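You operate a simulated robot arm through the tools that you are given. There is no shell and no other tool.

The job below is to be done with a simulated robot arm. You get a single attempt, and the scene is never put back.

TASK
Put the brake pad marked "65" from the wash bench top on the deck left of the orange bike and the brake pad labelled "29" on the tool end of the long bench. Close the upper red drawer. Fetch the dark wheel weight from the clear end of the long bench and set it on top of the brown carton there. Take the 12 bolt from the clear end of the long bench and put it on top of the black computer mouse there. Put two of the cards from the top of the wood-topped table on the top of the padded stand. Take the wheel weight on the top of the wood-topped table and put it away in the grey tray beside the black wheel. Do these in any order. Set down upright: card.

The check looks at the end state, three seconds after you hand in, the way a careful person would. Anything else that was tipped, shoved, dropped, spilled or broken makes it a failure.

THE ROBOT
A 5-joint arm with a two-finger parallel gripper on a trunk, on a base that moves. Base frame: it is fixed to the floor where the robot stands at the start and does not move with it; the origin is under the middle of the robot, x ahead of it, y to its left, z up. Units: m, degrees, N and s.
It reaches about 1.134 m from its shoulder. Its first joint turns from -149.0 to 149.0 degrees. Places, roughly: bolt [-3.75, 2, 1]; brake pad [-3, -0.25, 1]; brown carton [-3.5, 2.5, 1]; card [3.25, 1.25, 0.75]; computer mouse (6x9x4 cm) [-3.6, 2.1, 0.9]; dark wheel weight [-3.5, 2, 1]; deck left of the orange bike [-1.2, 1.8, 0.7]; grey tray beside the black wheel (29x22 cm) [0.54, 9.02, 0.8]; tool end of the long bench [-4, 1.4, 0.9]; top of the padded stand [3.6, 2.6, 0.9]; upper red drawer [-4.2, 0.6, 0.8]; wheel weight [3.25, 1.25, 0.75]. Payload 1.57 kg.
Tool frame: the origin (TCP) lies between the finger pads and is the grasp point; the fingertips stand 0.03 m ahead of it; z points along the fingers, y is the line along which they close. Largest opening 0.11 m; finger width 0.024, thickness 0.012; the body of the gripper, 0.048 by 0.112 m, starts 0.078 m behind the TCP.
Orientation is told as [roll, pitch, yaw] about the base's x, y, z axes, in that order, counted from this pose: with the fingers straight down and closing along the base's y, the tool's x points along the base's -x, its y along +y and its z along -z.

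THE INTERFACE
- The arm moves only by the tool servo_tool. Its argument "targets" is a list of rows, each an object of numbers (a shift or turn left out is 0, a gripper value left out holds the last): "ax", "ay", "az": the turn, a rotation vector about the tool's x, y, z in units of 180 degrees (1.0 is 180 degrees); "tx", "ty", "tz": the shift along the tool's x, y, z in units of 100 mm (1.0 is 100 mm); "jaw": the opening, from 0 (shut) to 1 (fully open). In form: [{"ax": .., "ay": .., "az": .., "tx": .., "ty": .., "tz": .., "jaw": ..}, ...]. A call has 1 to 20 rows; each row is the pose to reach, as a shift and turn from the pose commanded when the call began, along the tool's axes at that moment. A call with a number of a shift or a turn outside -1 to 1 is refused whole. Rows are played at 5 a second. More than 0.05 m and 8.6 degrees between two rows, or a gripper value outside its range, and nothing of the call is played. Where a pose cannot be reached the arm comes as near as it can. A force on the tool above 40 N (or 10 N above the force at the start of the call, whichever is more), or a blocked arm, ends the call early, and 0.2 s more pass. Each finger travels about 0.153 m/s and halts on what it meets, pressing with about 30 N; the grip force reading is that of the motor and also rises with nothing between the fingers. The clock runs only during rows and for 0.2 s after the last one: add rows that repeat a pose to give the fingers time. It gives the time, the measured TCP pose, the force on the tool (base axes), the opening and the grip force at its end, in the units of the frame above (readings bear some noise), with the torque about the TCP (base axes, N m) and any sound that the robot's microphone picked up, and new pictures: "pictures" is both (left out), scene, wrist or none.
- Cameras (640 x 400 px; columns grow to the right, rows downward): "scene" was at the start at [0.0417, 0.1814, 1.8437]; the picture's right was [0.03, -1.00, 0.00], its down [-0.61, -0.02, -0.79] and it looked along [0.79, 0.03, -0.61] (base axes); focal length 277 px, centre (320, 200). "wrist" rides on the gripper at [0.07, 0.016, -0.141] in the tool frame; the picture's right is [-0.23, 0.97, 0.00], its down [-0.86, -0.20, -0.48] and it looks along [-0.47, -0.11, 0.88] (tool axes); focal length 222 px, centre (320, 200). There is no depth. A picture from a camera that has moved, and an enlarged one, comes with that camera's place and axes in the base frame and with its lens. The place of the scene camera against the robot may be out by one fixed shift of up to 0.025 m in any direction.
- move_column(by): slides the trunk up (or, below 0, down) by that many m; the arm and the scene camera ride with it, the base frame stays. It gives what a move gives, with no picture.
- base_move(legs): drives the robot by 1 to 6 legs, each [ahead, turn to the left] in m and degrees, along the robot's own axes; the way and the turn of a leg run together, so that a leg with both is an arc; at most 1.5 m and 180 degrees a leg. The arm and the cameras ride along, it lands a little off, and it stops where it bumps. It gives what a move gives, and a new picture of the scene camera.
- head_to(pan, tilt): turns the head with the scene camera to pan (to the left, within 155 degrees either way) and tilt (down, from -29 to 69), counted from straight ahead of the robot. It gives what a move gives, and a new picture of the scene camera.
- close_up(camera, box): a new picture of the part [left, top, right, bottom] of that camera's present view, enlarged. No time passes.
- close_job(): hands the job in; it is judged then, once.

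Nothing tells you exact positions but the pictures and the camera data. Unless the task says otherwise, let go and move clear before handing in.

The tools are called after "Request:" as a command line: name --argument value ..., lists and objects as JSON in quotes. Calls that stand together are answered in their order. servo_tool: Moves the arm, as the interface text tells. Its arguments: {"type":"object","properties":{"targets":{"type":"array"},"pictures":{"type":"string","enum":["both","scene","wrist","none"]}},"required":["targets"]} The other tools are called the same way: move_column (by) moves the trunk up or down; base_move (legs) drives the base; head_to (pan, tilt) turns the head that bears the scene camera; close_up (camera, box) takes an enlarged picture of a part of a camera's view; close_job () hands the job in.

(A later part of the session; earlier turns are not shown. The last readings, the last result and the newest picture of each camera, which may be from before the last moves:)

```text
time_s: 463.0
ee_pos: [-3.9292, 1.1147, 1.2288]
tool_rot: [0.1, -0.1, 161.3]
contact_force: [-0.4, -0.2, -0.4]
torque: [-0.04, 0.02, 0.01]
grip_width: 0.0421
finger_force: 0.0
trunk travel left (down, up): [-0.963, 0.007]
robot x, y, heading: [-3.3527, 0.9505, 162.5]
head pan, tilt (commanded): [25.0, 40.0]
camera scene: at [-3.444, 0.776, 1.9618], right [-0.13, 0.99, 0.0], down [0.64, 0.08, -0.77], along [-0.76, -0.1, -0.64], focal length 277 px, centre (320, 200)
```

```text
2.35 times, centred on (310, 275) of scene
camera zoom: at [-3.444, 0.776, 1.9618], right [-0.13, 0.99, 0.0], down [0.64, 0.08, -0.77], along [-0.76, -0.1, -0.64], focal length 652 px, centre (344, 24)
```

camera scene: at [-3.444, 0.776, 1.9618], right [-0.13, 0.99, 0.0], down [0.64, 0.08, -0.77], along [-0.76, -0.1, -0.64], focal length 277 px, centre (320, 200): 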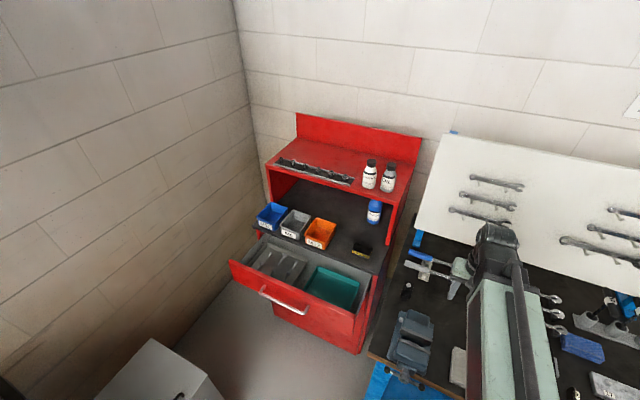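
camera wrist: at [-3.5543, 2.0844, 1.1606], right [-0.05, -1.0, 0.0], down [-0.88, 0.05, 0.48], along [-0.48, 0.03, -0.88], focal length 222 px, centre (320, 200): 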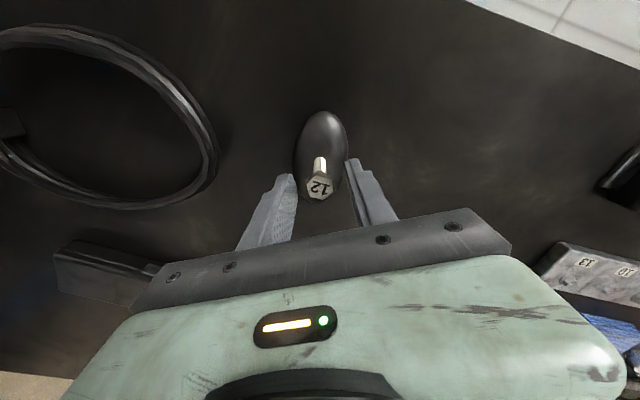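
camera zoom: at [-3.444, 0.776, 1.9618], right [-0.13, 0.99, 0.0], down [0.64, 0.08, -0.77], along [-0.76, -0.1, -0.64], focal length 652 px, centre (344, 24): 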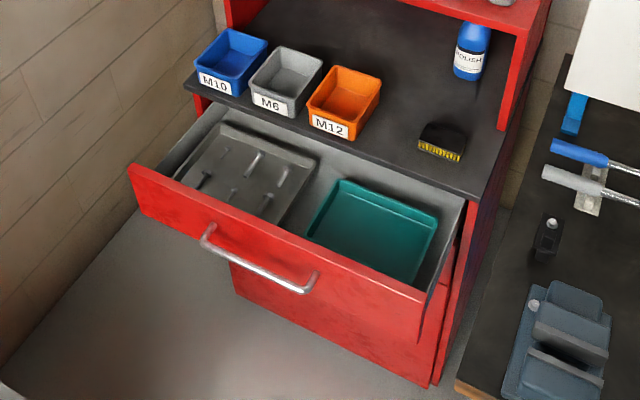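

The drawer is open about 20 cm, its panel top near z≈0.93, with bins on the shelf just above the closed position. I'd like to push with forward-pitched fingers to stay clear of the shelf, so I'll test the pitch here in free space.

Request:
servo_tool --targets '[{"ay": -0.042, "jaw": 0.0}, {"ay": -0.084, "jaw": 0.0}, {"ay": -0.126, "jaw": 0.0}, {"ay": -0.167, "jaw": 0.0}, {"ay": -0.167, "jaw": 0.0}]' --pictures "both"

```text
time_s: 464.2
ee_pos: [-4.0196, 1.1379, 1.2609]
tool_rot: [0.0, -30.1, 161.3]
contact_force: [0.2, -0.2, 0.5]
torque: [-0.04, -0.03, -0.03]
grip_width: 0.0003
finger_force: 21.3
out of reach, approached as far as the arm can: row 1, 2, 3, 4, 5
trunk travel left (down, up): [-0.963, 0.007]
robot x, y, heading: [-3.3527, 0.95, 162.3]
head pan, tilt (commanded): [25.0, 40.0]
camera scene: at [-3.4442, 0.7764, 1.9618], right [-0.13, 0.99, 0.0], down [0.64, 0.08, -0.77], along [-0.76, -0.1, -0.64], focal length 277 px, centre (320, 200)
camera wrist: at [-3.9005, 1.0799, 1.3488], right [-0.5, -0.86, 0.11], down [-0.41, 0.35, 0.84], along [-0.76, 0.37, -0.53], focal length 222 px, centre (320, 200)
```

scene: 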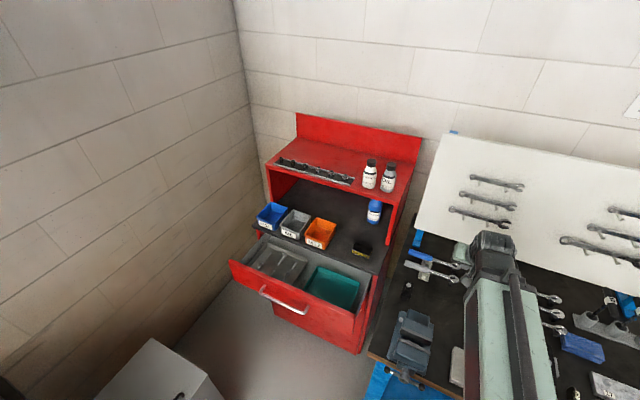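
wrist: 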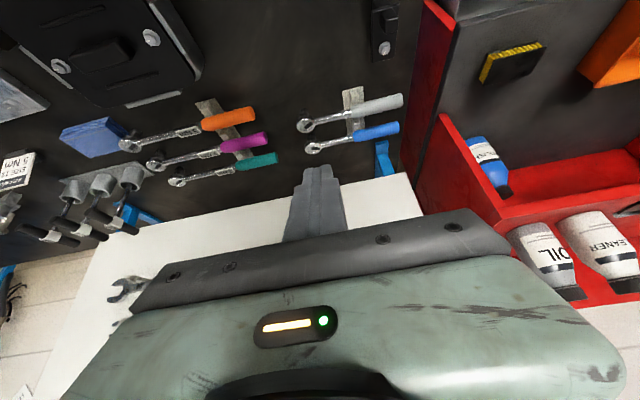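

Pitching works. Now I'll swing left to in front of the drawer panel, to the right of its handle, staying high.

Request:
servo_tool --targets '[{"tx": 0.21, "ty": 0.41, "tz": -0.121}, {"tx": 0.42, "ty": 0.83, "tz": -0.243}]' --pictures "none"

Request:
servo_tool --targets '[{"tx": 0.21, "ty": 0.41, "tz": -0.121}, {"tx": 0.42, "ty": 0.83, "tz": -0.243}]' --pictures "none"

Request:
servo_tool --targets '[{"tx": 0.21, "ty": 0.41, "tz": -0.121}, {"tx": 0.42, "ty": 0.83, "tz": -0.243}]' --pictures "both"

```text
time_s: 464.8
ee_pos: [-4.0354, 1.0479, 1.2618]
tool_rot: [-0.1, -30.0, 161.3]
contact_force: [0.4, -0.7, -0.3]
torque: [0.0, 0.01, 0.0]
grip_width: 0.0
finger_force: 21.6
out of reach, approached as far as the arm can: row 1, 2
trunk travel left (down, up): [-0.963, 0.007]
robot x, y, heading: [-3.3518, 0.9544, 162.9]
head pan, tilt (commanded): [25.0, 40.0]
```

```text
time_s: 465.4
ee_pos: [-4.0349, 0.9522, 1.2622]
tool_rot: [-0.1, -30.1, 161.3]
contact_force: [-0.4, 0.3, 0.1]
torque: [0.03, 0.02, -0.02]
grip_width: 0.0002
finger_force: 21.2
out of reach, approached as far as the arm can: row 1, 2
trunk travel left (down, up): [-0.963, 0.007]
robot x, y, heading: [-3.3538, 0.9509, 162.4]
head pan, tilt (commanded): [25.0, 40.0]
```

```text
time_s: 466.0
ee_pos: [-4.0159, 0.8578, 1.2617]
tool_rot: [-0.1, -30.1, 161.2]
contact_force: [-0.1, -0.8, 0.2]
torque: [0.01, 0.02, -0.01]
grip_width: 0.0
finger_force: 21.8
out of reach, approached as far as the arm can: row 1
trunk travel left (down, up): [-0.963, 0.007]
robot x, y, heading: [-3.351, 0.951, 162.5]
head pan, tilt (commanded): [25.0, 40.0]
camera scene: at [-3.444, 0.7755, 1.9617], right [-0.13, 0.99, 0.0], down [0.64, 0.08, -0.77], along [-0.76, -0.1, -0.64], focal length 277 px, centre (320, 200)
camera wrist: at [-3.8969, 0.7982, 1.3488], right [-0.5, -0.86, 0.11], down [-0.41, 0.35, 0.84], along [-0.76, 0.37, -0.53], focal length 222 px, centre (320, 200)
```

scene: 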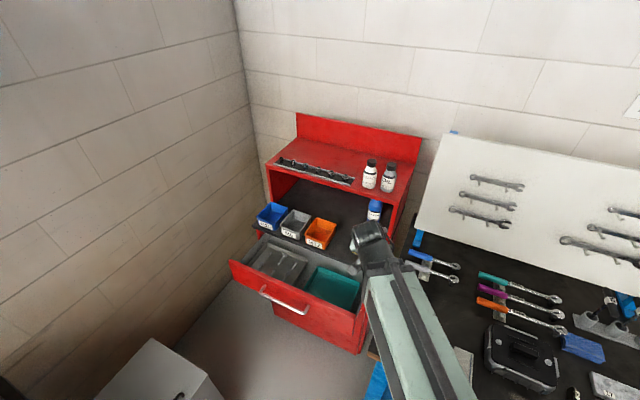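
wrist: 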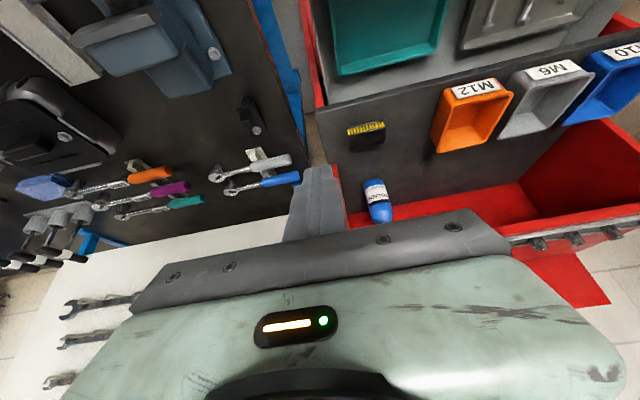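

The arm is at its shortest, so I'll back the base 20 cm, then shift left to line up with the panel right of the handle.

Request:
base_move --legs '[[-0.22, 0]]'

Request:
servo_tool --targets '[{"ty": 0.4}, {"ty": 0.8}]' --pictures "none"

Request:
servo_tool --targets '[{"ty": 0.4}, {"ty": 0.8}]' --pictures "both"

```text
time_s: 467.7
ee_pos: [-3.8037, 0.7907, 1.2624]
tool_rot: [-0.1, -30.2, 161.4]
contact_force: [0.1, 0.0, -0.3]
torque: [0.01, 0.0, 0.0]
grip_width: 0.0001
finger_force: 22.0
trunk travel left (down, up): [-0.963, 0.007]
robot x, y, heading: [-3.1375, 0.8793, 162.5]
head pan, tilt (commanded): [25.0, 40.0]
camera scene: at [-3.2299, 0.7085, 1.9618], right [-0.13, 0.99, 0.0], down [0.64, 0.08, -0.77], along [-0.76, -0.1, -0.64], focal length 277 px, centre (320, 200)
```

scene: 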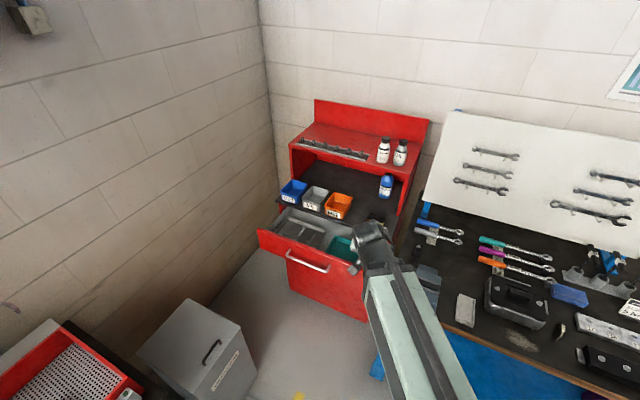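

```text
time_s: 468.3
ee_pos: [-3.8317, 0.7134, 1.2618]
tool_rot: [0.0, -30.1, 161.3]
contact_force: [-0.4, 0.2, -0.5]
torque: [-0.02, -0.02, 0.01]
grip_width: 0.0
finger_force: 21.6
trunk travel left (down, up): [-0.963, 0.007]
robot x, y, heading: [-3.1401, 0.8787, 162.6]
head pan, tilt (commanded): [25.0, 40.0]
```

```text
time_s: 468.9
ee_pos: [-3.8551, 0.6382, 1.2621]
tool_rot: [-0.1, -30.2, 161.3]
contact_force: [0.2, 0.6, -0.3]
torque: [-0.01, 0.03, -0.03]
grip_width: 0.0
finger_force: 20.9
out of reach, approached as far as the arm can: row 2
trunk travel left (down, up): [-0.963, 0.007]
robot x, y, heading: [-3.1424, 0.883, 162.3]
head pan, tilt (commanded): [25.0, 40.0]
camera scene: at [-3.2315, 0.7082, 1.9617], right [-0.13, 0.99, 0.0], down [0.64, 0.08, -0.77], along [-0.76, -0.1, -0.64], focal length 277 px, centre (320, 200)
camera wrist: at [-3.7352, 0.5786, 1.3486], right [-0.5, -0.86, 0.11], down [-0.41, 0.35, 0.84], along [-0.76, 0.37, -0.53], focal length 222 px, centre (320, 200)
```

scene: 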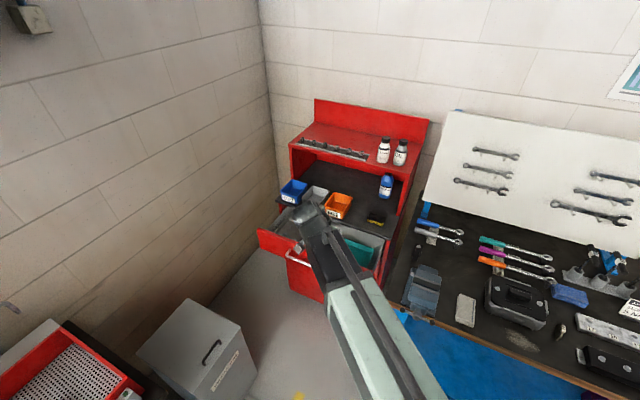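
wrist: 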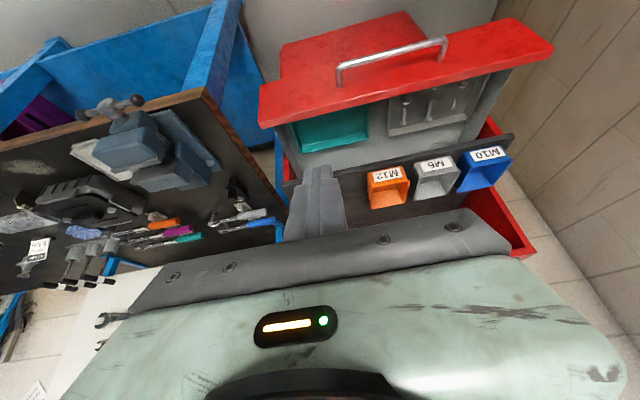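

The wrist camera shows the drawer panel, handle and bins clearly. I'll lower so the fingertips are at about z≈0.87, in front of the panel and right of the handle.

Request:
move_column --by -0.36

Request:
close_up --camera "wrist" --box '[0, 0, 640, 400]'

Request:
close_up --camera "scene" --box '[220, 100, 460, 280]'

```text
time_s: 472.4
ee_pos: [-3.8536, 0.6384, 0.9011]
tool_rot: [-0.1, -30.2, 161.4]
contact_force: [-0.6, -0.7, -0.9]
torque: [-0.02, 0.0, 0.01]
grip_width: 0.0
finger_force: 21.6
trunk travel left (down, up): [-0.603, 0.367]
robot x, y, heading: [-3.1398, 0.8813, 162.7]
head pan, tilt (commanded): [25.0, 40.0]
```

```text
1.00 times, centred on (320, 200) of wrist (not enlarged: the box is as wide or as high as the picture)
camera zoom: at [-3.7348, 0.5796, 0.9889], right [-0.5, -0.86, 0.11], down [-0.41, 0.35, 0.84], along [-0.76, 0.37, -0.53], focal length 222 px, centre (320, 200)
```

zoom: 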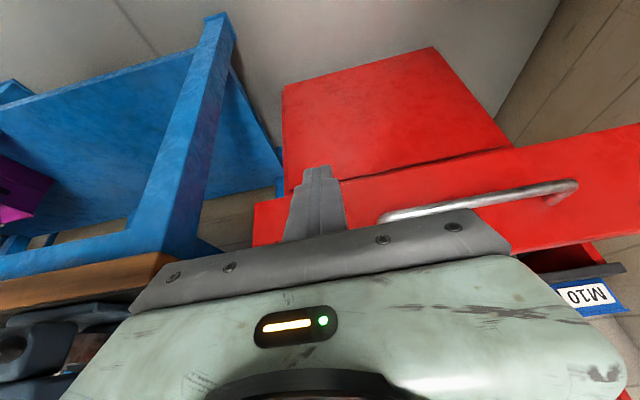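

```text
2.22 times, centred on (340, 190) of scene
camera zoom: at [-3.2312, 0.7089, 1.6018], right [-0.13, 0.99, 0.0], down [0.64, 0.08, -0.77], along [-0.76, -0.1, -0.64], focal length 616 px, centre (276, 222)
```

zoom: 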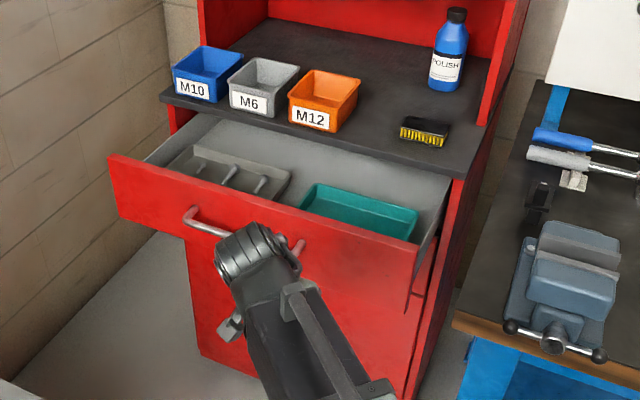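

Request:
base_move --legs '[[0.13, 0]]'

Request:
servo_tool --targets '[{"tx": -0.2, "tz": 0.115}, {"tx": -0.4, "tz": 0.23}, {"tx": -0.6, "tz": 0.346}]' --pictures "both"

```text
time_s: 473.7
ee_pos: [-3.9803, 0.6769, 0.9017]
tool_rot: [-0.1, -30.2, 161.4]
contact_force: [0.5, 0.4, 0.2]
torque: [-0.02, 0.02, -0.01]
grip_width: 0.0001
finger_force: 21.3
trunk travel left (down, up): [-0.603, 0.367]
robot x, y, heading: [-3.2667, 0.9229, 162.7]
head pan, tilt (commanded): [25.0, 40.0]
camera scene: at [-3.3567, 0.7486, 1.6018], right [-0.13, 0.99, 0.0], down [0.64, 0.08, -0.77], along [-0.76, -0.1, -0.64], focal length 277 px, centre (320, 200)
```

scene: 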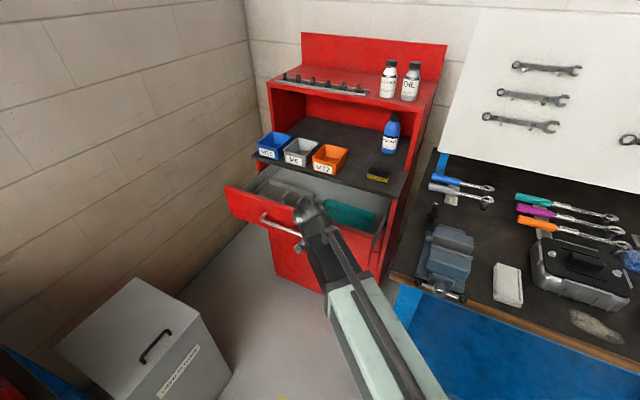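

```text
time_s: 474.5
ee_pos: [-4.0447, 0.6997, 0.9024]
tool_rot: [-0.1, -30.2, 161.4]
contact_force: [0.1, -0.1, 0.5]
torque: [-0.06, 0.04, -0.02]
grip_width: 0.0
finger_force: 21.3
trunk travel left (down, up): [-0.603, 0.367]
robot x, y, heading: [-3.2672, 0.9244, 162.5]
head pan, tilt (commanded): [25.0, 40.0]
camera scene: at [-3.3572, 0.7486, 1.6017], right [-0.13, 0.99, 0.0], down [0.64, 0.08, -0.77], along [-0.76, -0.1, -0.64], focal length 277 px, centre (320, 200)
camera wrist: at [-3.9259, 0.641, 0.9887], right [-0.5, -0.86, 0.11], down [-0.41, 0.35, 0.84], along [-0.76, 0.37, -0.52], focal length 222 px, centre (320, 200)
```

scene: 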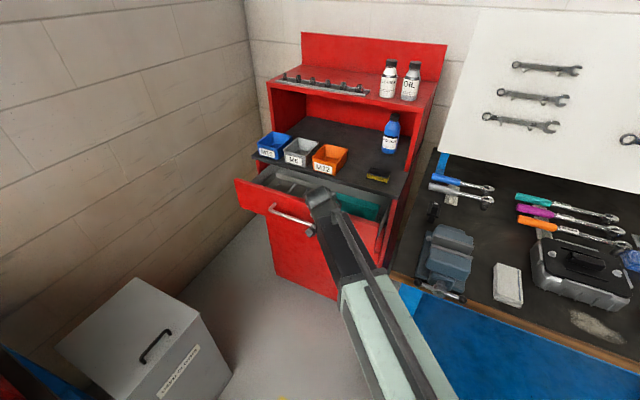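
wrist: 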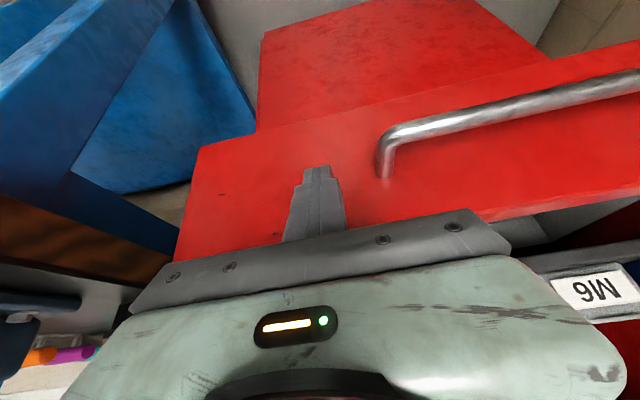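

The drawer is already sliding with almost no force. I'll keep pushing straight in.

Request:
servo_tool --targets '[{"tx": -0.29, "tz": 0.167}, {"tx": -0.58, "tz": 0.333}, {"tx": -0.867, "tz": 0.5}]' --pictures "both"

```text
time_s: 475.3
ee_pos: [-4.1414, 0.7322, 0.9024]
tool_rot: [-0.1, -30.2, 161.3]
contact_force: [-0.5, -0.1, -0.4]
torque: [0.02, 0.02, -0.04]
grip_width: 0.0003
finger_force: 21.0
trunk travel left (down, up): [-0.603, 0.367]
robot x, y, heading: [-3.2667, 0.9248, 162.8]
head pan, tilt (commanded): [25.0, 40.0]
camera scene: at [-3.3572, 0.7486, 1.6017], right [-0.13, 0.99, 0.0], down [0.64, 0.08, -0.77], along [-0.76, -0.1, -0.64], focal length 277 px, centre (320, 200)
camera wrist: at [-4.021, 0.6732, 0.9887], right [-0.5, -0.86, 0.11], down [-0.41, 0.35, 0.84], along [-0.76, 0.37, -0.52], focal length 222 px, centre (320, 200)
```

scene: 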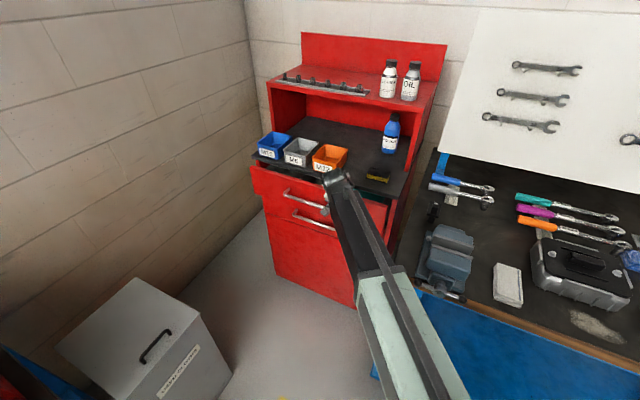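
wrist: 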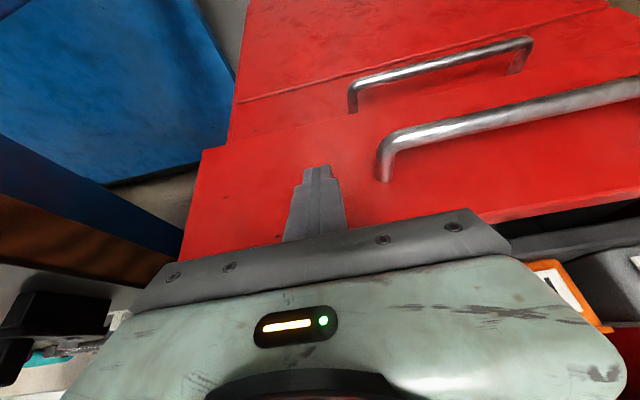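

Request:
close_up --camera "scene" --box '[230, 110, 430, 260]'

Request:
close_up --camera "wrist" --box '[400, 150, 640, 340]'

```text
2.67 times, centred on (330, 185) of scene
camera zoom: at [-3.3572, 0.7486, 1.6017], right [-0.13, 0.99, 0.0], down [0.64, 0.08, -0.77], along [-0.76, -0.1, -0.64], focal length 739 px, centre (293, 240)
```

zoom: 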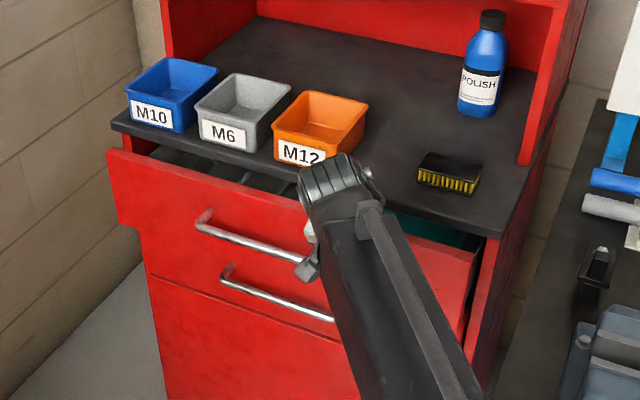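

```text
2.11 times, centred on (520, 245) of wrist
camera zoom: at [-4.021, 0.6732, 0.9887], right [-0.5, -0.86, 0.11], down [-0.41, 0.35, 0.84], along [-0.76, 0.37, -0.52], focal length 468 px, centre (-101, 105)
```

zoom: 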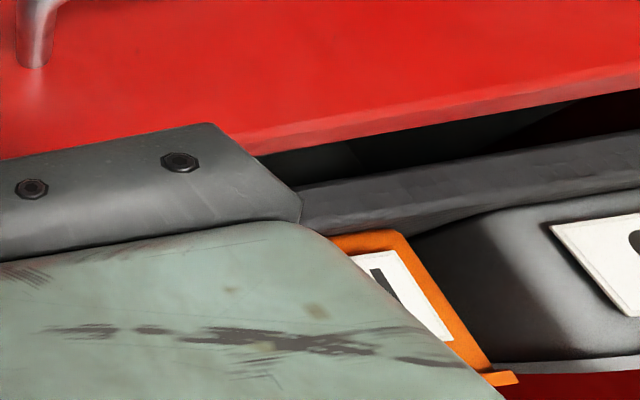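

About 6–7 cm remains. I'll continue in smaller steps, watching the force and the shelf clearance.

Request:
servo_tool --targets '[{"tx": -0.15, "tz": 0.0865}, {"tx": -0.3, "tz": 0.173}, {"tx": -0.433, "tz": 0.25}]' --pictures "both"

Request:
close_up --camera "scene" --box '[230, 110, 430, 260]'

```text
time_s: 476.1
ee_pos: [-4.189, 0.7487, 0.9017]
tool_rot: [-0.1, -30.1, 161.2]
contact_force: [0.4, 0.4, -0.1]
torque: [-0.05, 0.0, 0.0]
grip_width: 0.0001
finger_force: 21.1
trunk travel left (down, up): [-0.603, 0.367]
robot x, y, heading: [-3.2614, 0.9235, 162.6]
head pan, tilt (commanded): [25.0, 40.0]
camera scene: at [-3.3573, 0.7488, 1.6018], right [-0.13, 0.99, 0.0], down [0.64, 0.08, -0.77], along [-0.76, -0.1, -0.64], focal length 277 px, centre (320, 200)
camera wrist: at [-4.0695, 0.6904, 0.9887], right [-0.5, -0.86, 0.11], down [-0.41, 0.35, 0.84], along [-0.76, 0.37, -0.52], focal length 222 px, centre (320, 200)
```

scene: 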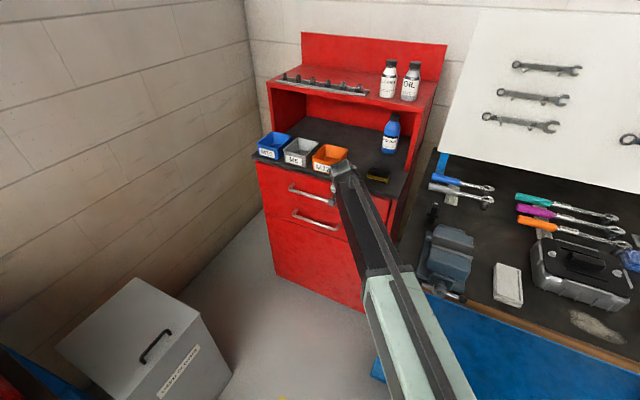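
wrist: 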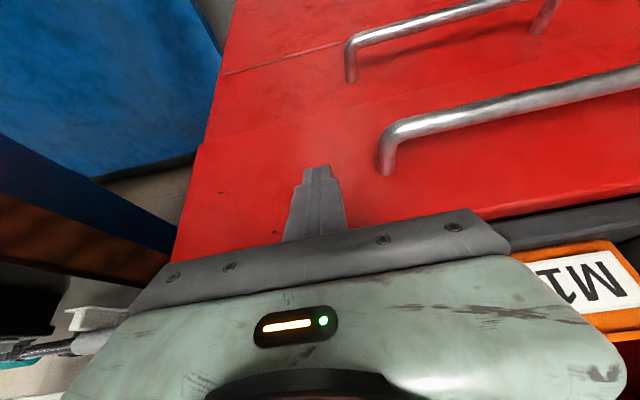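

```text
2.67 times, centred on (330, 185) of scene
camera zoom: at [-3.3573, 0.7488, 1.6018], right [-0.13, 0.99, 0.0], down [0.64, 0.08, -0.77], along [-0.76, -0.1, -0.64], focal length 739 px, centre (293, 240)
```

zoom: 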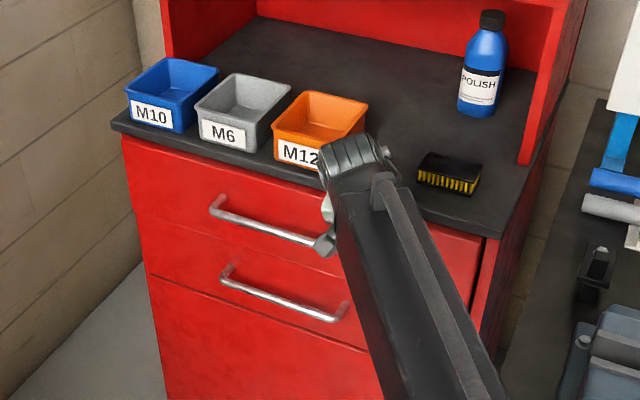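

Request:
servo_tool --targets '[{"tx": -0.06, "tz": 0.0346}, {"tx": -0.12, "tz": 0.069}, {"tx": -0.18, "tz": 0.104}, {"tx": -0.24, "tz": 0.138}]' --pictures "wrist"

Request:
close_up --camera "scene" --box '[230, 110, 430, 260]'

```text
time_s: 477.0
ee_pos: [-4.2045, 0.7531, 0.9017]
tool_rot: [-0.2, -29.5, 161.3]
contact_force: [9.5, -2.4, 3.0]
torque: [-0.05, -0.1, -0.04]
grip_width: 0.0001
finger_force: 21.4
trunk travel left (down, up): [-0.603, 0.367]
robot x, y, heading: [-3.2635, 0.9242, 162.5]
head pan, tilt (commanded): [25.0, 40.0]
stopped in row 4: the force on the tool passed its limit at 47 N (the readings are from after the stop); the commanded pose is now the measured one
camera wrist: at [-4.0861, 0.6944, 0.99], right [-0.5, -0.86, 0.11], down [-0.42, 0.35, 0.84], along [-0.76, 0.37, -0.54], focal length 222 px, centre (320, 200)
```

wrist: 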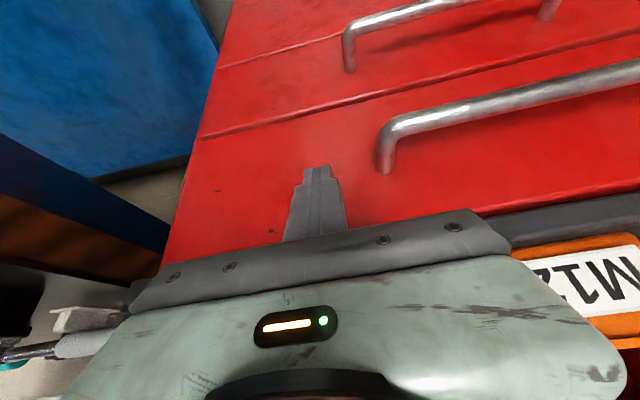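

```text
2.67 times, centred on (330, 185) of scene
camera zoom: at [-3.3553, 0.7485, 1.6021], right [-0.13, 0.99, 0.0], down [0.64, 0.08, -0.77], along [-0.76, -0.1, -0.64], focal length 739 px, centre (293, 240)
```

zoom: 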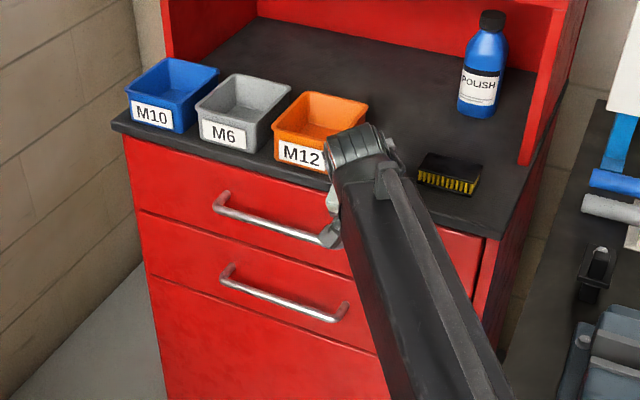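

The drawer hit its stop and sits flush with the lower one — it's closed. I'll withdraw straight back.

Request:
servo_tool --targets '[{"tx": 0.29, "tz": -0.167}, {"tx": 0.58, "tz": -0.333}, {"tx": 0.867, "tz": -0.5}]' --pictures "none"

Request:
base_move --legs '[[-0.3, 0]]'

Request:
close_up --camera "scene" --box '[230, 80, 430, 300]'

```text
time_s: 477.8
ee_pos: [-4.1115, 0.7238, 0.9011]
tool_rot: [-0.2, -29.5, 161.2]
contact_force: [0.8, -0.2, -0.3]
torque: [0.0, -0.05, 0.02]
grip_width: 0.0
finger_force: 21.4
trunk travel left (down, up): [-0.603, 0.367]
robot x, y, heading: [-3.2655, 0.9245, 162.6]
head pan, tilt (commanded): [25.0, 40.0]
```

```text
time_s: 479.9
ee_pos: [-3.8224, 0.6315, 0.8998]
tool_rot: [-0.2, -29.5, 161.2]
contact_force: [0.1, 0.5, 0.3]
torque: [0.01, -0.02, -0.03]
grip_width: 0.0
finger_force: 21.3
trunk travel left (down, up): [-0.603, 0.367]
robot x, y, heading: [-2.9782, 0.8298, 162.5]
head pan, tilt (commanded): [25.0, 40.0]
camera scene: at [-3.0683, 0.6574, 1.6018], right [-0.13, 0.99, 0.0], down [0.64, 0.08, -0.77], along [-0.76, -0.1, -0.64], focal length 277 px, centre (320, 200)
```

scene: 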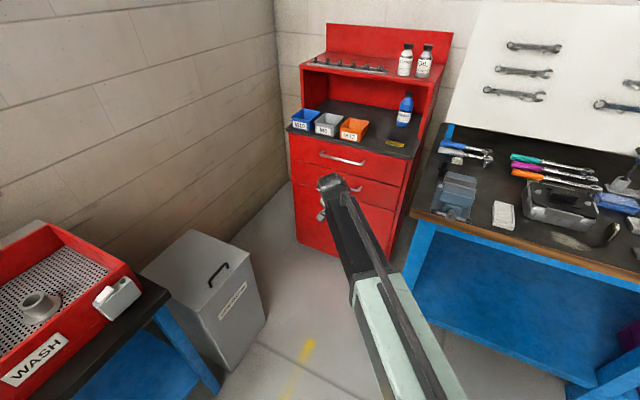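

```text
1.82 times, centred on (330, 190) of scene
camera zoom: at [-3.0683, 0.6574, 1.6018], right [-0.13, 0.99, 0.0], down [0.64, 0.08, -0.77], along [-0.76, -0.1, -0.64], focal length 504 px, centre (302, 218)
```

zoom: 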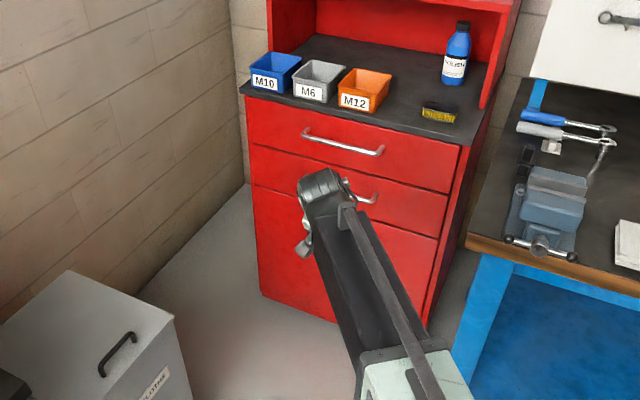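

The drawer is closed and nothing on the cabinet moved. I'll raise, straighten the gripper, back up, and turn to the wash bench for pad 65.

Request:
move_column --by 0.3

Request:
servo_tool --targets '[{"ay": 0.042}, {"ay": 0.084}, {"ay": 0.126}, {"ay": 0.165}, {"ay": 0.165}]' --pictures "none"

Request:
base_move --legs '[[-0.5, 0]]'

Request:
servo_tool --targets '[{"tx": 0.4, "ty": -0.3}, {"tx": 0.8, "ty": -0.6}, {"tx": 1.0, "ty": -0.9}]' --pictures "none"

```text
time_s: 482.9
ee_pos: [-3.8224, 0.6316, 1.2004]
tool_rot: [-0.2, -29.4, 161.2]
contact_force: [0.7, 0.3, -0.3]
torque: [-0.02, -0.01, -0.03]
grip_width: 0.0002
finger_force: 21.1
trunk travel left (down, up): [-0.903, 0.067]
robot x, y, heading: [-2.9772, 0.8282, 162.5]
head pan, tilt (commanded): [25.0, 40.0]
```

```text
time_s: 484.1
ee_pos: [-3.8235, 0.6316, 1.1694]
tool_rot: [-0.1, 0.3, 161.1]
contact_force: [0.1, 0.7, 0.3]
torque: [0.02, 0.02, -0.01]
grip_width: 0.0
finger_force: 21.6
out of reach, approached as far as the arm can: row 1, 2, 3, 4, 5
trunk travel left (down, up): [-0.903, 0.067]
robot x, y, heading: [-2.9774, 0.8313, 162.5]
head pan, tilt (commanded): [25.0, 40.0]
```

```text
time_s: 487.0
ee_pos: [-3.3446, 0.4797, 1.1683]
tool_rot: [-0.1, 0.2, 161.1]
contact_force: [0.0, 0.0, 0.5]
torque: [0.03, 0.04, 0.05]
grip_width: 0.0001
finger_force: 21.6
trunk travel left (down, up): [-0.903, 0.067]
robot x, y, heading: [-2.4961, 0.6798, 162.3]
head pan, tilt (commanded): [25.0, 40.0]
camera scene: at [-2.5895, 0.5057, 1.9018], right [-0.13, 0.99, 0.0], down [0.64, 0.08, -0.77], along [-0.76, -0.1, -0.64], focal length 277 px, centre (320, 200)
```

scene: 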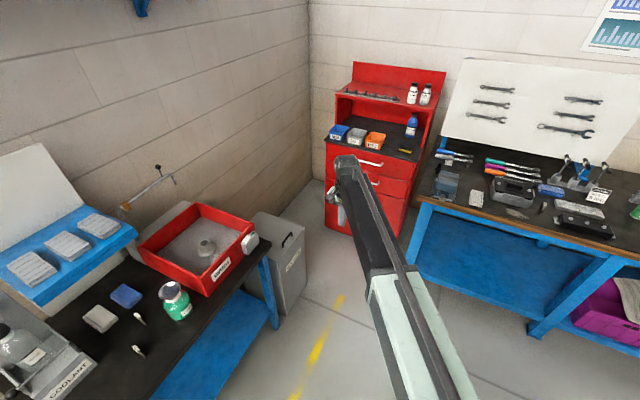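

```text
time_s: 487.8
ee_pos: [-3.2208, 0.5331, 1.1692]
tool_rot: [-0.1, 0.3, 161.1]
contact_force: [0.2, 1.1, 0.6]
torque: [0.0, 0.02, -0.01]
grip_width: 0.0
finger_force: 21.2
trunk travel left (down, up): [-0.903, 0.067]
robot x, y, heading: [-2.5008, 0.6794, 162.3]
head pan, tilt (commanded): [25.0, 40.0]
```

Request:
base_move --legs '[[0, 90]]'

Request:
head_to --pan 0 --tilt 42

```text
time_s: 492.0
ee_pos: [-2.3598, -0.0471, 1.1685]
tool_rot: [-0.2, 0.2, -109.7]
contact_force: [0.1, -0.7, -1.2]
torque: [0.04, 0.03, -0.02]
grip_width: 0.0001
finger_force: 21.8
trunk travel left (down, up): [-0.903, 0.067]
robot x, y, heading: [-2.5098, 0.6875, -108.9]
head pan, tilt (commanded): [25.0, 40.0]
camera scene: at [-2.3219, 0.5976, 1.9016], right [-0.99, -0.11, 0.0], down [-0.07, 0.64, -0.77], along [0.08, -0.76, -0.64], focal length 277 px, centre (320, 200)
```

scene: 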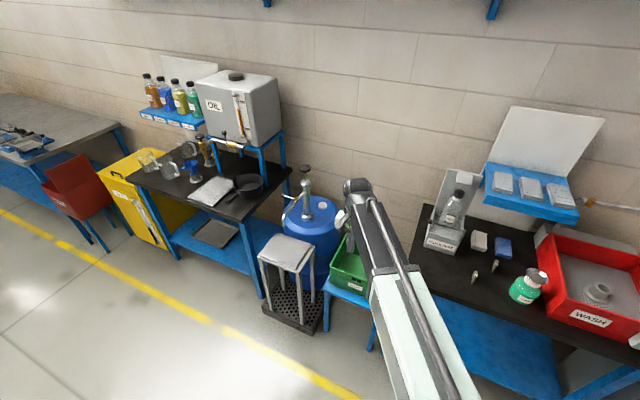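

```text
time_s: 492.9
ee_pos: [-2.3605, -0.0444, 1.1693]
tool_rot: [-0.2, 0.2, -109.6]
contact_force: [1.2, -0.2, 0.9]
torque: [0.0, -0.04, 0.03]
grip_width: 0.0
finger_force: 21.8
trunk travel left (down, up): [-0.903, 0.067]
robot x, y, heading: [-2.5075, 0.6825, -108.9]
head pan, tilt (commanded): [0.0, 42.0]
camera scene: at [-2.3588, 0.6042, 1.8988], right [-0.95, 0.32, 0.0], down [0.21, 0.63, -0.74], along [-0.24, -0.7, -0.67], focal length 277 px, centre (320, 200)
```

scene: 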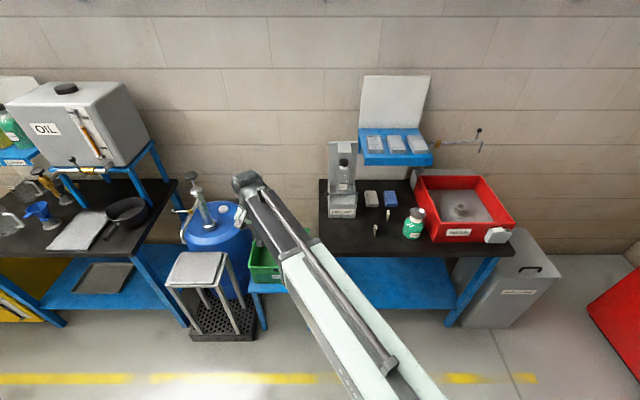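

Request:
servo_tool --targets '[{"ty": -0.35}, {"ty": -0.7}, {"ty": -1.0}]' --pictures "none"

Request:
servo_tool --targets '[{"ty": -0.35}, {"ty": -0.7}, {"ty": -1.0}]' --pictures "none"

Request:
servo_tool --targets '[{"ty": -0.35}, {"ty": -0.7}, {"ty": -1.0}]' --pictures "none"

Request:
servo_tool --targets '[{"ty": -0.35}, {"ty": -0.7}, {"ty": -1.0}]' --pictures "none"

Request:
base_move --legs '[[0.17, 0]]'

Request:
servo_tool --targets '[{"jaw": 0.5}, {"jaw": 0.6}, {"jaw": 0.6}]' --pictures "wrist"

```text
time_s: 493.7
ee_pos: [-2.4559, -0.0124, 1.1693]
tool_rot: [0.0, 0.2, -109.7]
contact_force: [0.3, -0.3, 0.0]
torque: [0.0, 0.0, 0.0]
grip_width: 0.0
finger_force: 21.7
trunk travel left (down, up): [-0.903, 0.067]
robot x, y, heading: [-2.5076, 0.6836, -108.9]
head pan, tilt (commanded): [0.0, 42.0]
```

```text
time_s: 494.5
ee_pos: [-2.5499, 0.0223, 1.169]
tool_rot: [-0.2, 0.2, -109.7]
contact_force: [-0.4, -0.7, 0.0]
torque: [-0.02, 0.02, -0.01]
grip_width: 0.0001
finger_force: 21.5
trunk travel left (down, up): [-0.903, 0.067]
robot x, y, heading: [-2.5072, 0.6857, -108.4]
head pan, tilt (commanded): [0.0, 42.0]
```

```text
time_s: 495.3
ee_pos: [-2.6451, 0.0565, 1.169]
tool_rot: [-0.1, 0.2, -109.7]
contact_force: [-0.2, 0.0, -0.2]
torque: [0.01, -0.03, -0.03]
grip_width: 0.0
finger_force: 21.4
trunk travel left (down, up): [-0.903, 0.067]
robot x, y, heading: [-2.5109, 0.6837, -108.6]
head pan, tilt (commanded): [0.0, 42.0]
```

```text
time_s: 496.1
ee_pos: [-2.7398, 0.0886, 1.1697]
tool_rot: [-0.1, 0.2, -109.7]
contact_force: [-1.1, 0.8, -0.6]
torque: [-0.02, 0.04, 0.03]
grip_width: 0.0
finger_force: 21.0
trunk travel left (down, up): [-0.903, 0.067]
robot x, y, heading: [-2.5067, 0.6892, -109.0]
head pan, tilt (commanded): [0.0, 42.0]
```

```text
time_s: 497.5
ee_pos: [-2.7956, -0.0711, 1.1691]
tool_rot: [-0.1, 0.3, -109.8]
contact_force: [0.5, 0.1, 0.0]
torque: [-0.03, -0.01, 0.01]
grip_width: 0.0
finger_force: 21.2
trunk travel left (down, up): [-0.903, 0.067]
robot x, y, heading: [-2.5637, 0.5271, -108.7]
head pan, tilt (commanded): [0.0, 42.0]
camera scene: at [-2.4141, 0.4427, 1.8988], right [-0.95, 0.32, 0.0], down [0.22, 0.63, -0.74], along [-0.24, -0.7, -0.67], focal length 277 px, centre (320, 200)
```

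scene: 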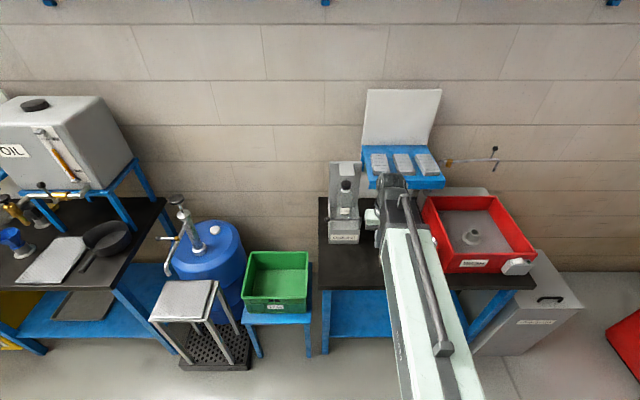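

```text
time_s: 498.3
ee_pos: [-2.7941, -0.0695, 1.1701]
tool_rot: [-0.2, 0.3, -109.9]
contact_force: [-0.9, -0.7, 0.7]
torque: [-0.02, 0.0, -0.01]
grip_width: 0.066
finger_force: 0.1
trunk travel left (down, up): [-0.903, 0.067]
robot x, y, heading: [-2.5644, 0.5219, -108.8]
head pan, tilt (commanded): [0.0, 42.0]
camera wrist: at [-2.7549, -0.0125, 1.311], right [0.84, -0.54, 0.0], down [-0.48, -0.74, 0.48], along [-0.26, -0.4, -0.88], focal length 222 px, centre (320, 200)
```

wrist: 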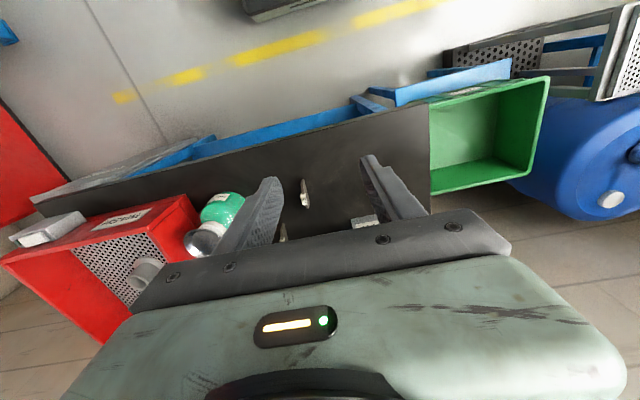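

Pad 65 appears just beyond pad 57. I'll move over it at a safe height and check the clearance to the cleaner bottle.

Request:
servo_tool --targets '[{"tx": -0.34, "ty": -0.2}, {"tx": -0.68, "ty": -0.4}, {"tx": -1.0, "ty": -0.6}]' --pictures "none"

Request:
servo_tool --targets '[{"tx": -0.34, "ty": -0.25}, {"tx": -0.68, "ty": -0.5}, {"tx": -0.95, "ty": -0.72}, {"tx": -0.95, "ty": -0.72}]' --pictures "both"

Request:
close_up --camera "wrist" --box '[160, 40, 480, 240]'

Request:
close_up --camera "scene" --box '[320, 140, 480, 280]'

```text
time_s: 499.1
ee_pos: [-2.8854, -0.1456, 1.1691]
tool_rot: [0.0, 0.2, -109.8]
contact_force: [-0.6, 0.2, 0.4]
torque: [0.03, 0.01, -0.02]
grip_width: 0.0658
finger_force: 0.0
trunk travel left (down, up): [-0.903, 0.067]
robot x, y, heading: [-2.5656, 0.525, -108.6]
head pan, tilt (commanded): [0.0, 42.0]
```

```text
time_s: 500.1
ee_pos: [-2.9841, -0.2103, 1.1686]
tool_rot: [0.0, 0.2, -109.6]
contact_force: [-0.3, -0.3, -0.4]
torque: [-0.01, -0.02, -0.02]
grip_width: 0.0661
finger_force: 0.1
trunk travel left (down, up): [-0.903, 0.067]
robot x, y, heading: [-2.5637, 0.5222, -108.7]
head pan, tilt (commanded): [0.0, 42.0]
camera scene: at [-2.4138, 0.4442, 1.8989], right [-0.95, 0.32, 0.0], down [0.22, 0.63, -0.74], along [-0.24, -0.7, -0.67], focal length 277 px, centre (320, 200)
camera wrist: at [-2.9458, -0.1515, 1.311], right [0.84, -0.54, 0.0], down [-0.48, -0.74, 0.48], along [-0.26, -0.4, -0.88], focal length 222 px, centre (320, 200)
```

scene: 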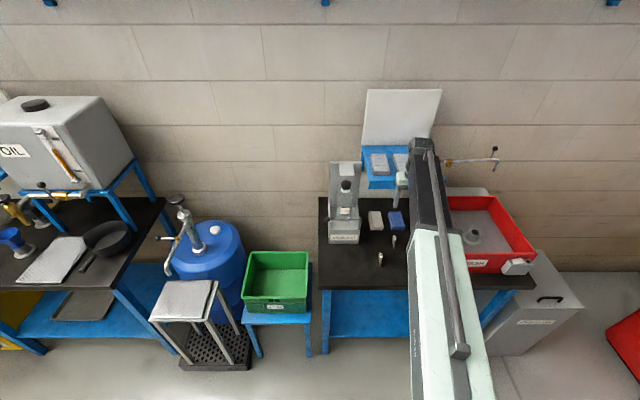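
wrist: 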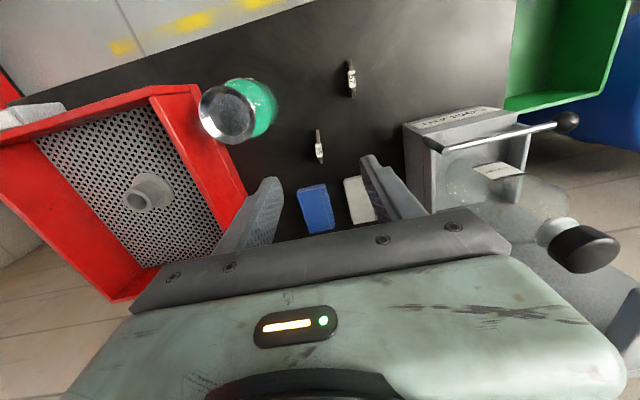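

```text
2.00 times, centred on (320, 140) of wrist
camera zoom: at [-2.9458, -0.1515, 1.311], right [0.84, -0.54, 0.0], down [-0.48, -0.74, 0.48], along [-0.26, -0.4, -0.88], focal length 444 px, centre (320, 320)
```

zoom: 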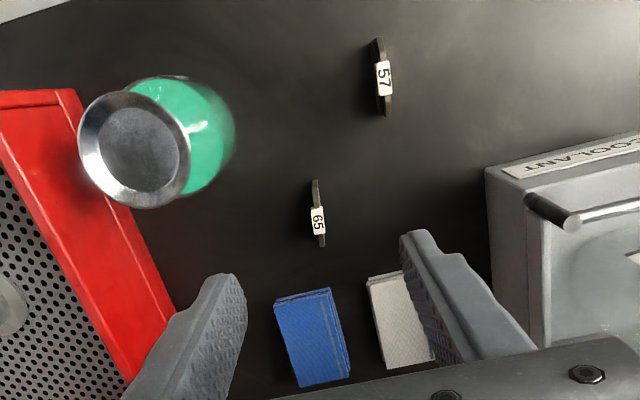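

```text
2.86 times, centred on (400, 210) of scene
camera zoom: at [-2.4138, 0.4442, 1.8989], right [-0.95, 0.32, 0.0], down [0.22, 0.63, -0.74], along [-0.24, -0.7, -0.67], focal length 792 px, centre (91, 171)
```

zoom: 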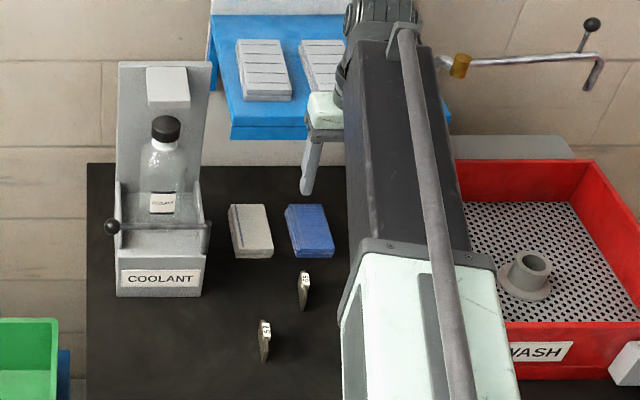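

Pad 65 is 4 cm ahead and 1 cm right of the gripper; the cleaner bottle is about 10 cm behind-right, clear of the hand and arm. I'll align and descend in stages.

Request:
servo_tool --targets '[{"tx": -0.2, "ty": -0.06, "az": 0.02}, {"tx": -0.43, "ty": -0.125, "az": 0.04}, {"tx": -0.43, "ty": -0.125, "az": 0.04}]' --pictures "none"

Request:
move_column --by -0.17

Request:
close_up --camera "wrist" --box '[160, 40, 480, 240]'

Request:
close_up --camera "scene" --box '[320, 120, 520, 260]'

```text
time_s: 500.9
ee_pos: [-3.0109, -0.2465, 1.1688]
tool_rot: [-0.1, 0.2, -117.0]
contact_force: [0.1, -0.4, -0.6]
torque: [-0.01, 0.0, -0.01]
grip_width: 0.066
finger_force: 0.1
trunk travel left (down, up): [-0.903, 0.067]
robot x, y, heading: [-2.5628, 0.5231, -108.6]
head pan, tilt (commanded): [0.0, 42.0]
```

```text
time_s: 502.9
ee_pos: [-3.0118, -0.2463, 0.9983]
tool_rot: [-0.1, 0.2, -117.0]
contact_force: [0.3, 0.1, 0.4]
torque: [-0.01, -0.03, 0.0]
grip_width: 0.066
finger_force: 0.0
trunk travel left (down, up): [-0.733, 0.237]
robot x, y, heading: [-2.5618, 0.5237, -109.1]
head pan, tilt (commanded): [0.0, 42.0]
```

```text
2.00 times, centred on (320, 140) of wrist
camera zoom: at [-2.9645, -0.1935, 1.141], right [0.77, -0.64, 0.0], down [-0.56, -0.67, 0.48], along [-0.31, -0.36, -0.88], focal length 444 px, centre (320, 320)
```

zoom: 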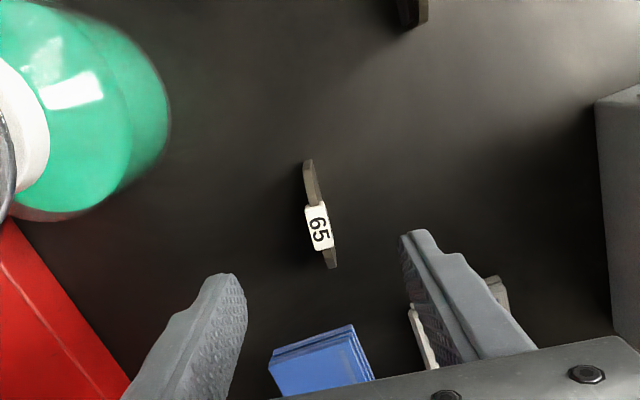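

```text
2.86 times, centred on (420, 190) of scene
camera zoom: at [-2.4137, 0.4441, 1.7289], right [-0.95, 0.32, 0.0], down [0.22, 0.63, -0.74], along [-0.24, -0.7, -0.67], focal length 792 px, centre (34, 229)
```

zoom: 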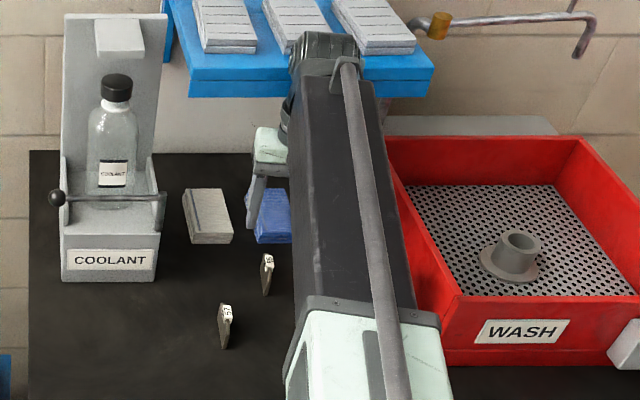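

Request:
servo_tool --targets '[{"jaw": 0.45}, {"jaw": 0.4}, {"jaw": 0.4}]' --pictures "none"

Request:
move_column --by -0.07

Request:
close_up --camera "wrist" --box '[200, 80, 440, 230]'

```text
time_s: 503.7
ee_pos: [-3.011, -0.2457, 0.9989]
tool_rot: [-0.2, 0.2, -117.0]
contact_force: [0.8, -0.1, 0.0]
torque: [-0.01, 0.04, 0.04]
grip_width: 0.0439
finger_force: 0.1
trunk travel left (down, up): [-0.733, 0.237]
robot x, y, heading: [-2.5625, 0.5247, -108.8]
head pan, tilt (commanded): [0.0, 42.0]
```

```text
time_s: 504.7
ee_pos: [-3.011, -0.247, 0.9293]
tool_rot: [-0.3, 0.2, -116.9]
contact_force: [0.1, -0.3, 0.1]
torque: [-0.01, 0.02, -0.01]
grip_width: 0.0439
finger_force: 0.0
trunk travel left (down, up): [-0.663, 0.307]
robot x, y, heading: [-2.5618, 0.5211, -108.6]
head pan, tilt (commanded): [0.0, 42.0]
```

```text
2.67 times, centred on (320, 155) of wrist
camera zoom: at [-2.9645, -0.1935, 1.071], right [0.77, -0.64, 0.0], down [-0.56, -0.67, 0.48], along [-0.31, -0.36, -0.88], focal length 592 px, centre (320, 320)
```

zoom: 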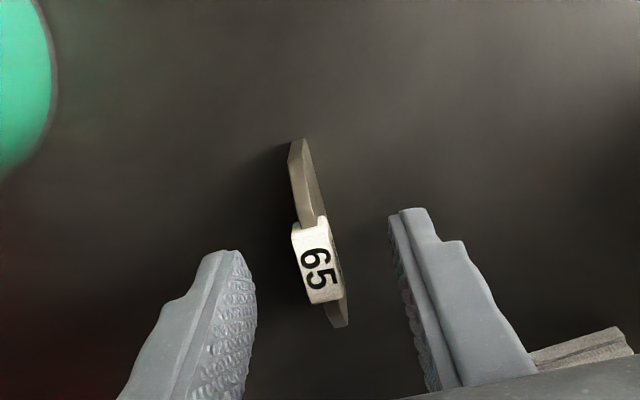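

Aligned between the fingers. Lowering the last bit and gripping.

Request:
move_column --by -0.036

Request:
servo_tool --targets '[{"jaw": 0.3}, {"jaw": 0.2}, {"jaw": 0.1}, {"jaw": 0.03}, {"jaw": 0.03}]' --pictures "none"

Request:
close_up --camera "wrist" --box '[200, 80, 440, 230]'

```text
time_s: 505.5
ee_pos: [-3.011, -0.2466, 0.8926]
tool_rot: [-0.2, 0.2, -117.1]
contact_force: [0.1, -1.0, 0.1]
torque: [0.04, 0.03, 0.01]
grip_width: 0.0442
finger_force: 0.1
trunk travel left (down, up): [-0.627, 0.343]
robot x, y, heading: [-2.5612, 0.5255, -108.6]
head pan, tilt (commanded): [0.0, 42.0]
```

```text
time_s: 506.7
ee_pos: [-3.0113, -0.2454, 0.8936]
tool_rot: [-0.3, 0.1, -116.9]
contact_force: [-0.3, -1.2, -0.1]
torque: [-0.01, 0.0, -0.04]
grip_width: 0.0104
finger_force: 28.2
trunk travel left (down, up): [-0.627, 0.343]
robot x, y, heading: [-2.5649, 0.5259, -108.8]
head pan, tilt (commanded): [0.0, 42.0]
```

```text
2.67 times, centred on (320, 155) of wrist
camera zoom: at [-2.9645, -0.1935, 1.0349], right [0.77, -0.64, 0.0], down [-0.56, -0.67, 0.48], along [-0.31, -0.36, -0.88], focal length 592 px, centre (320, 320)
```

zoom: 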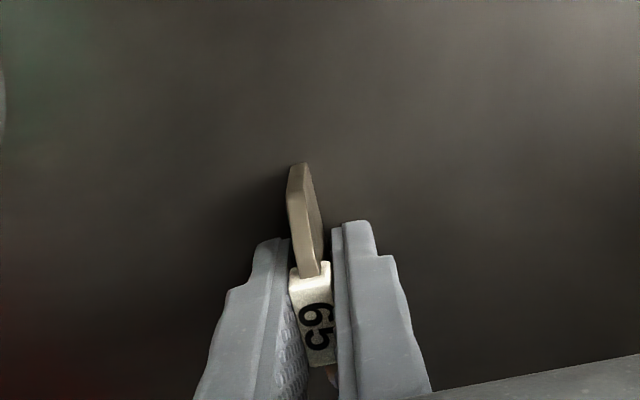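

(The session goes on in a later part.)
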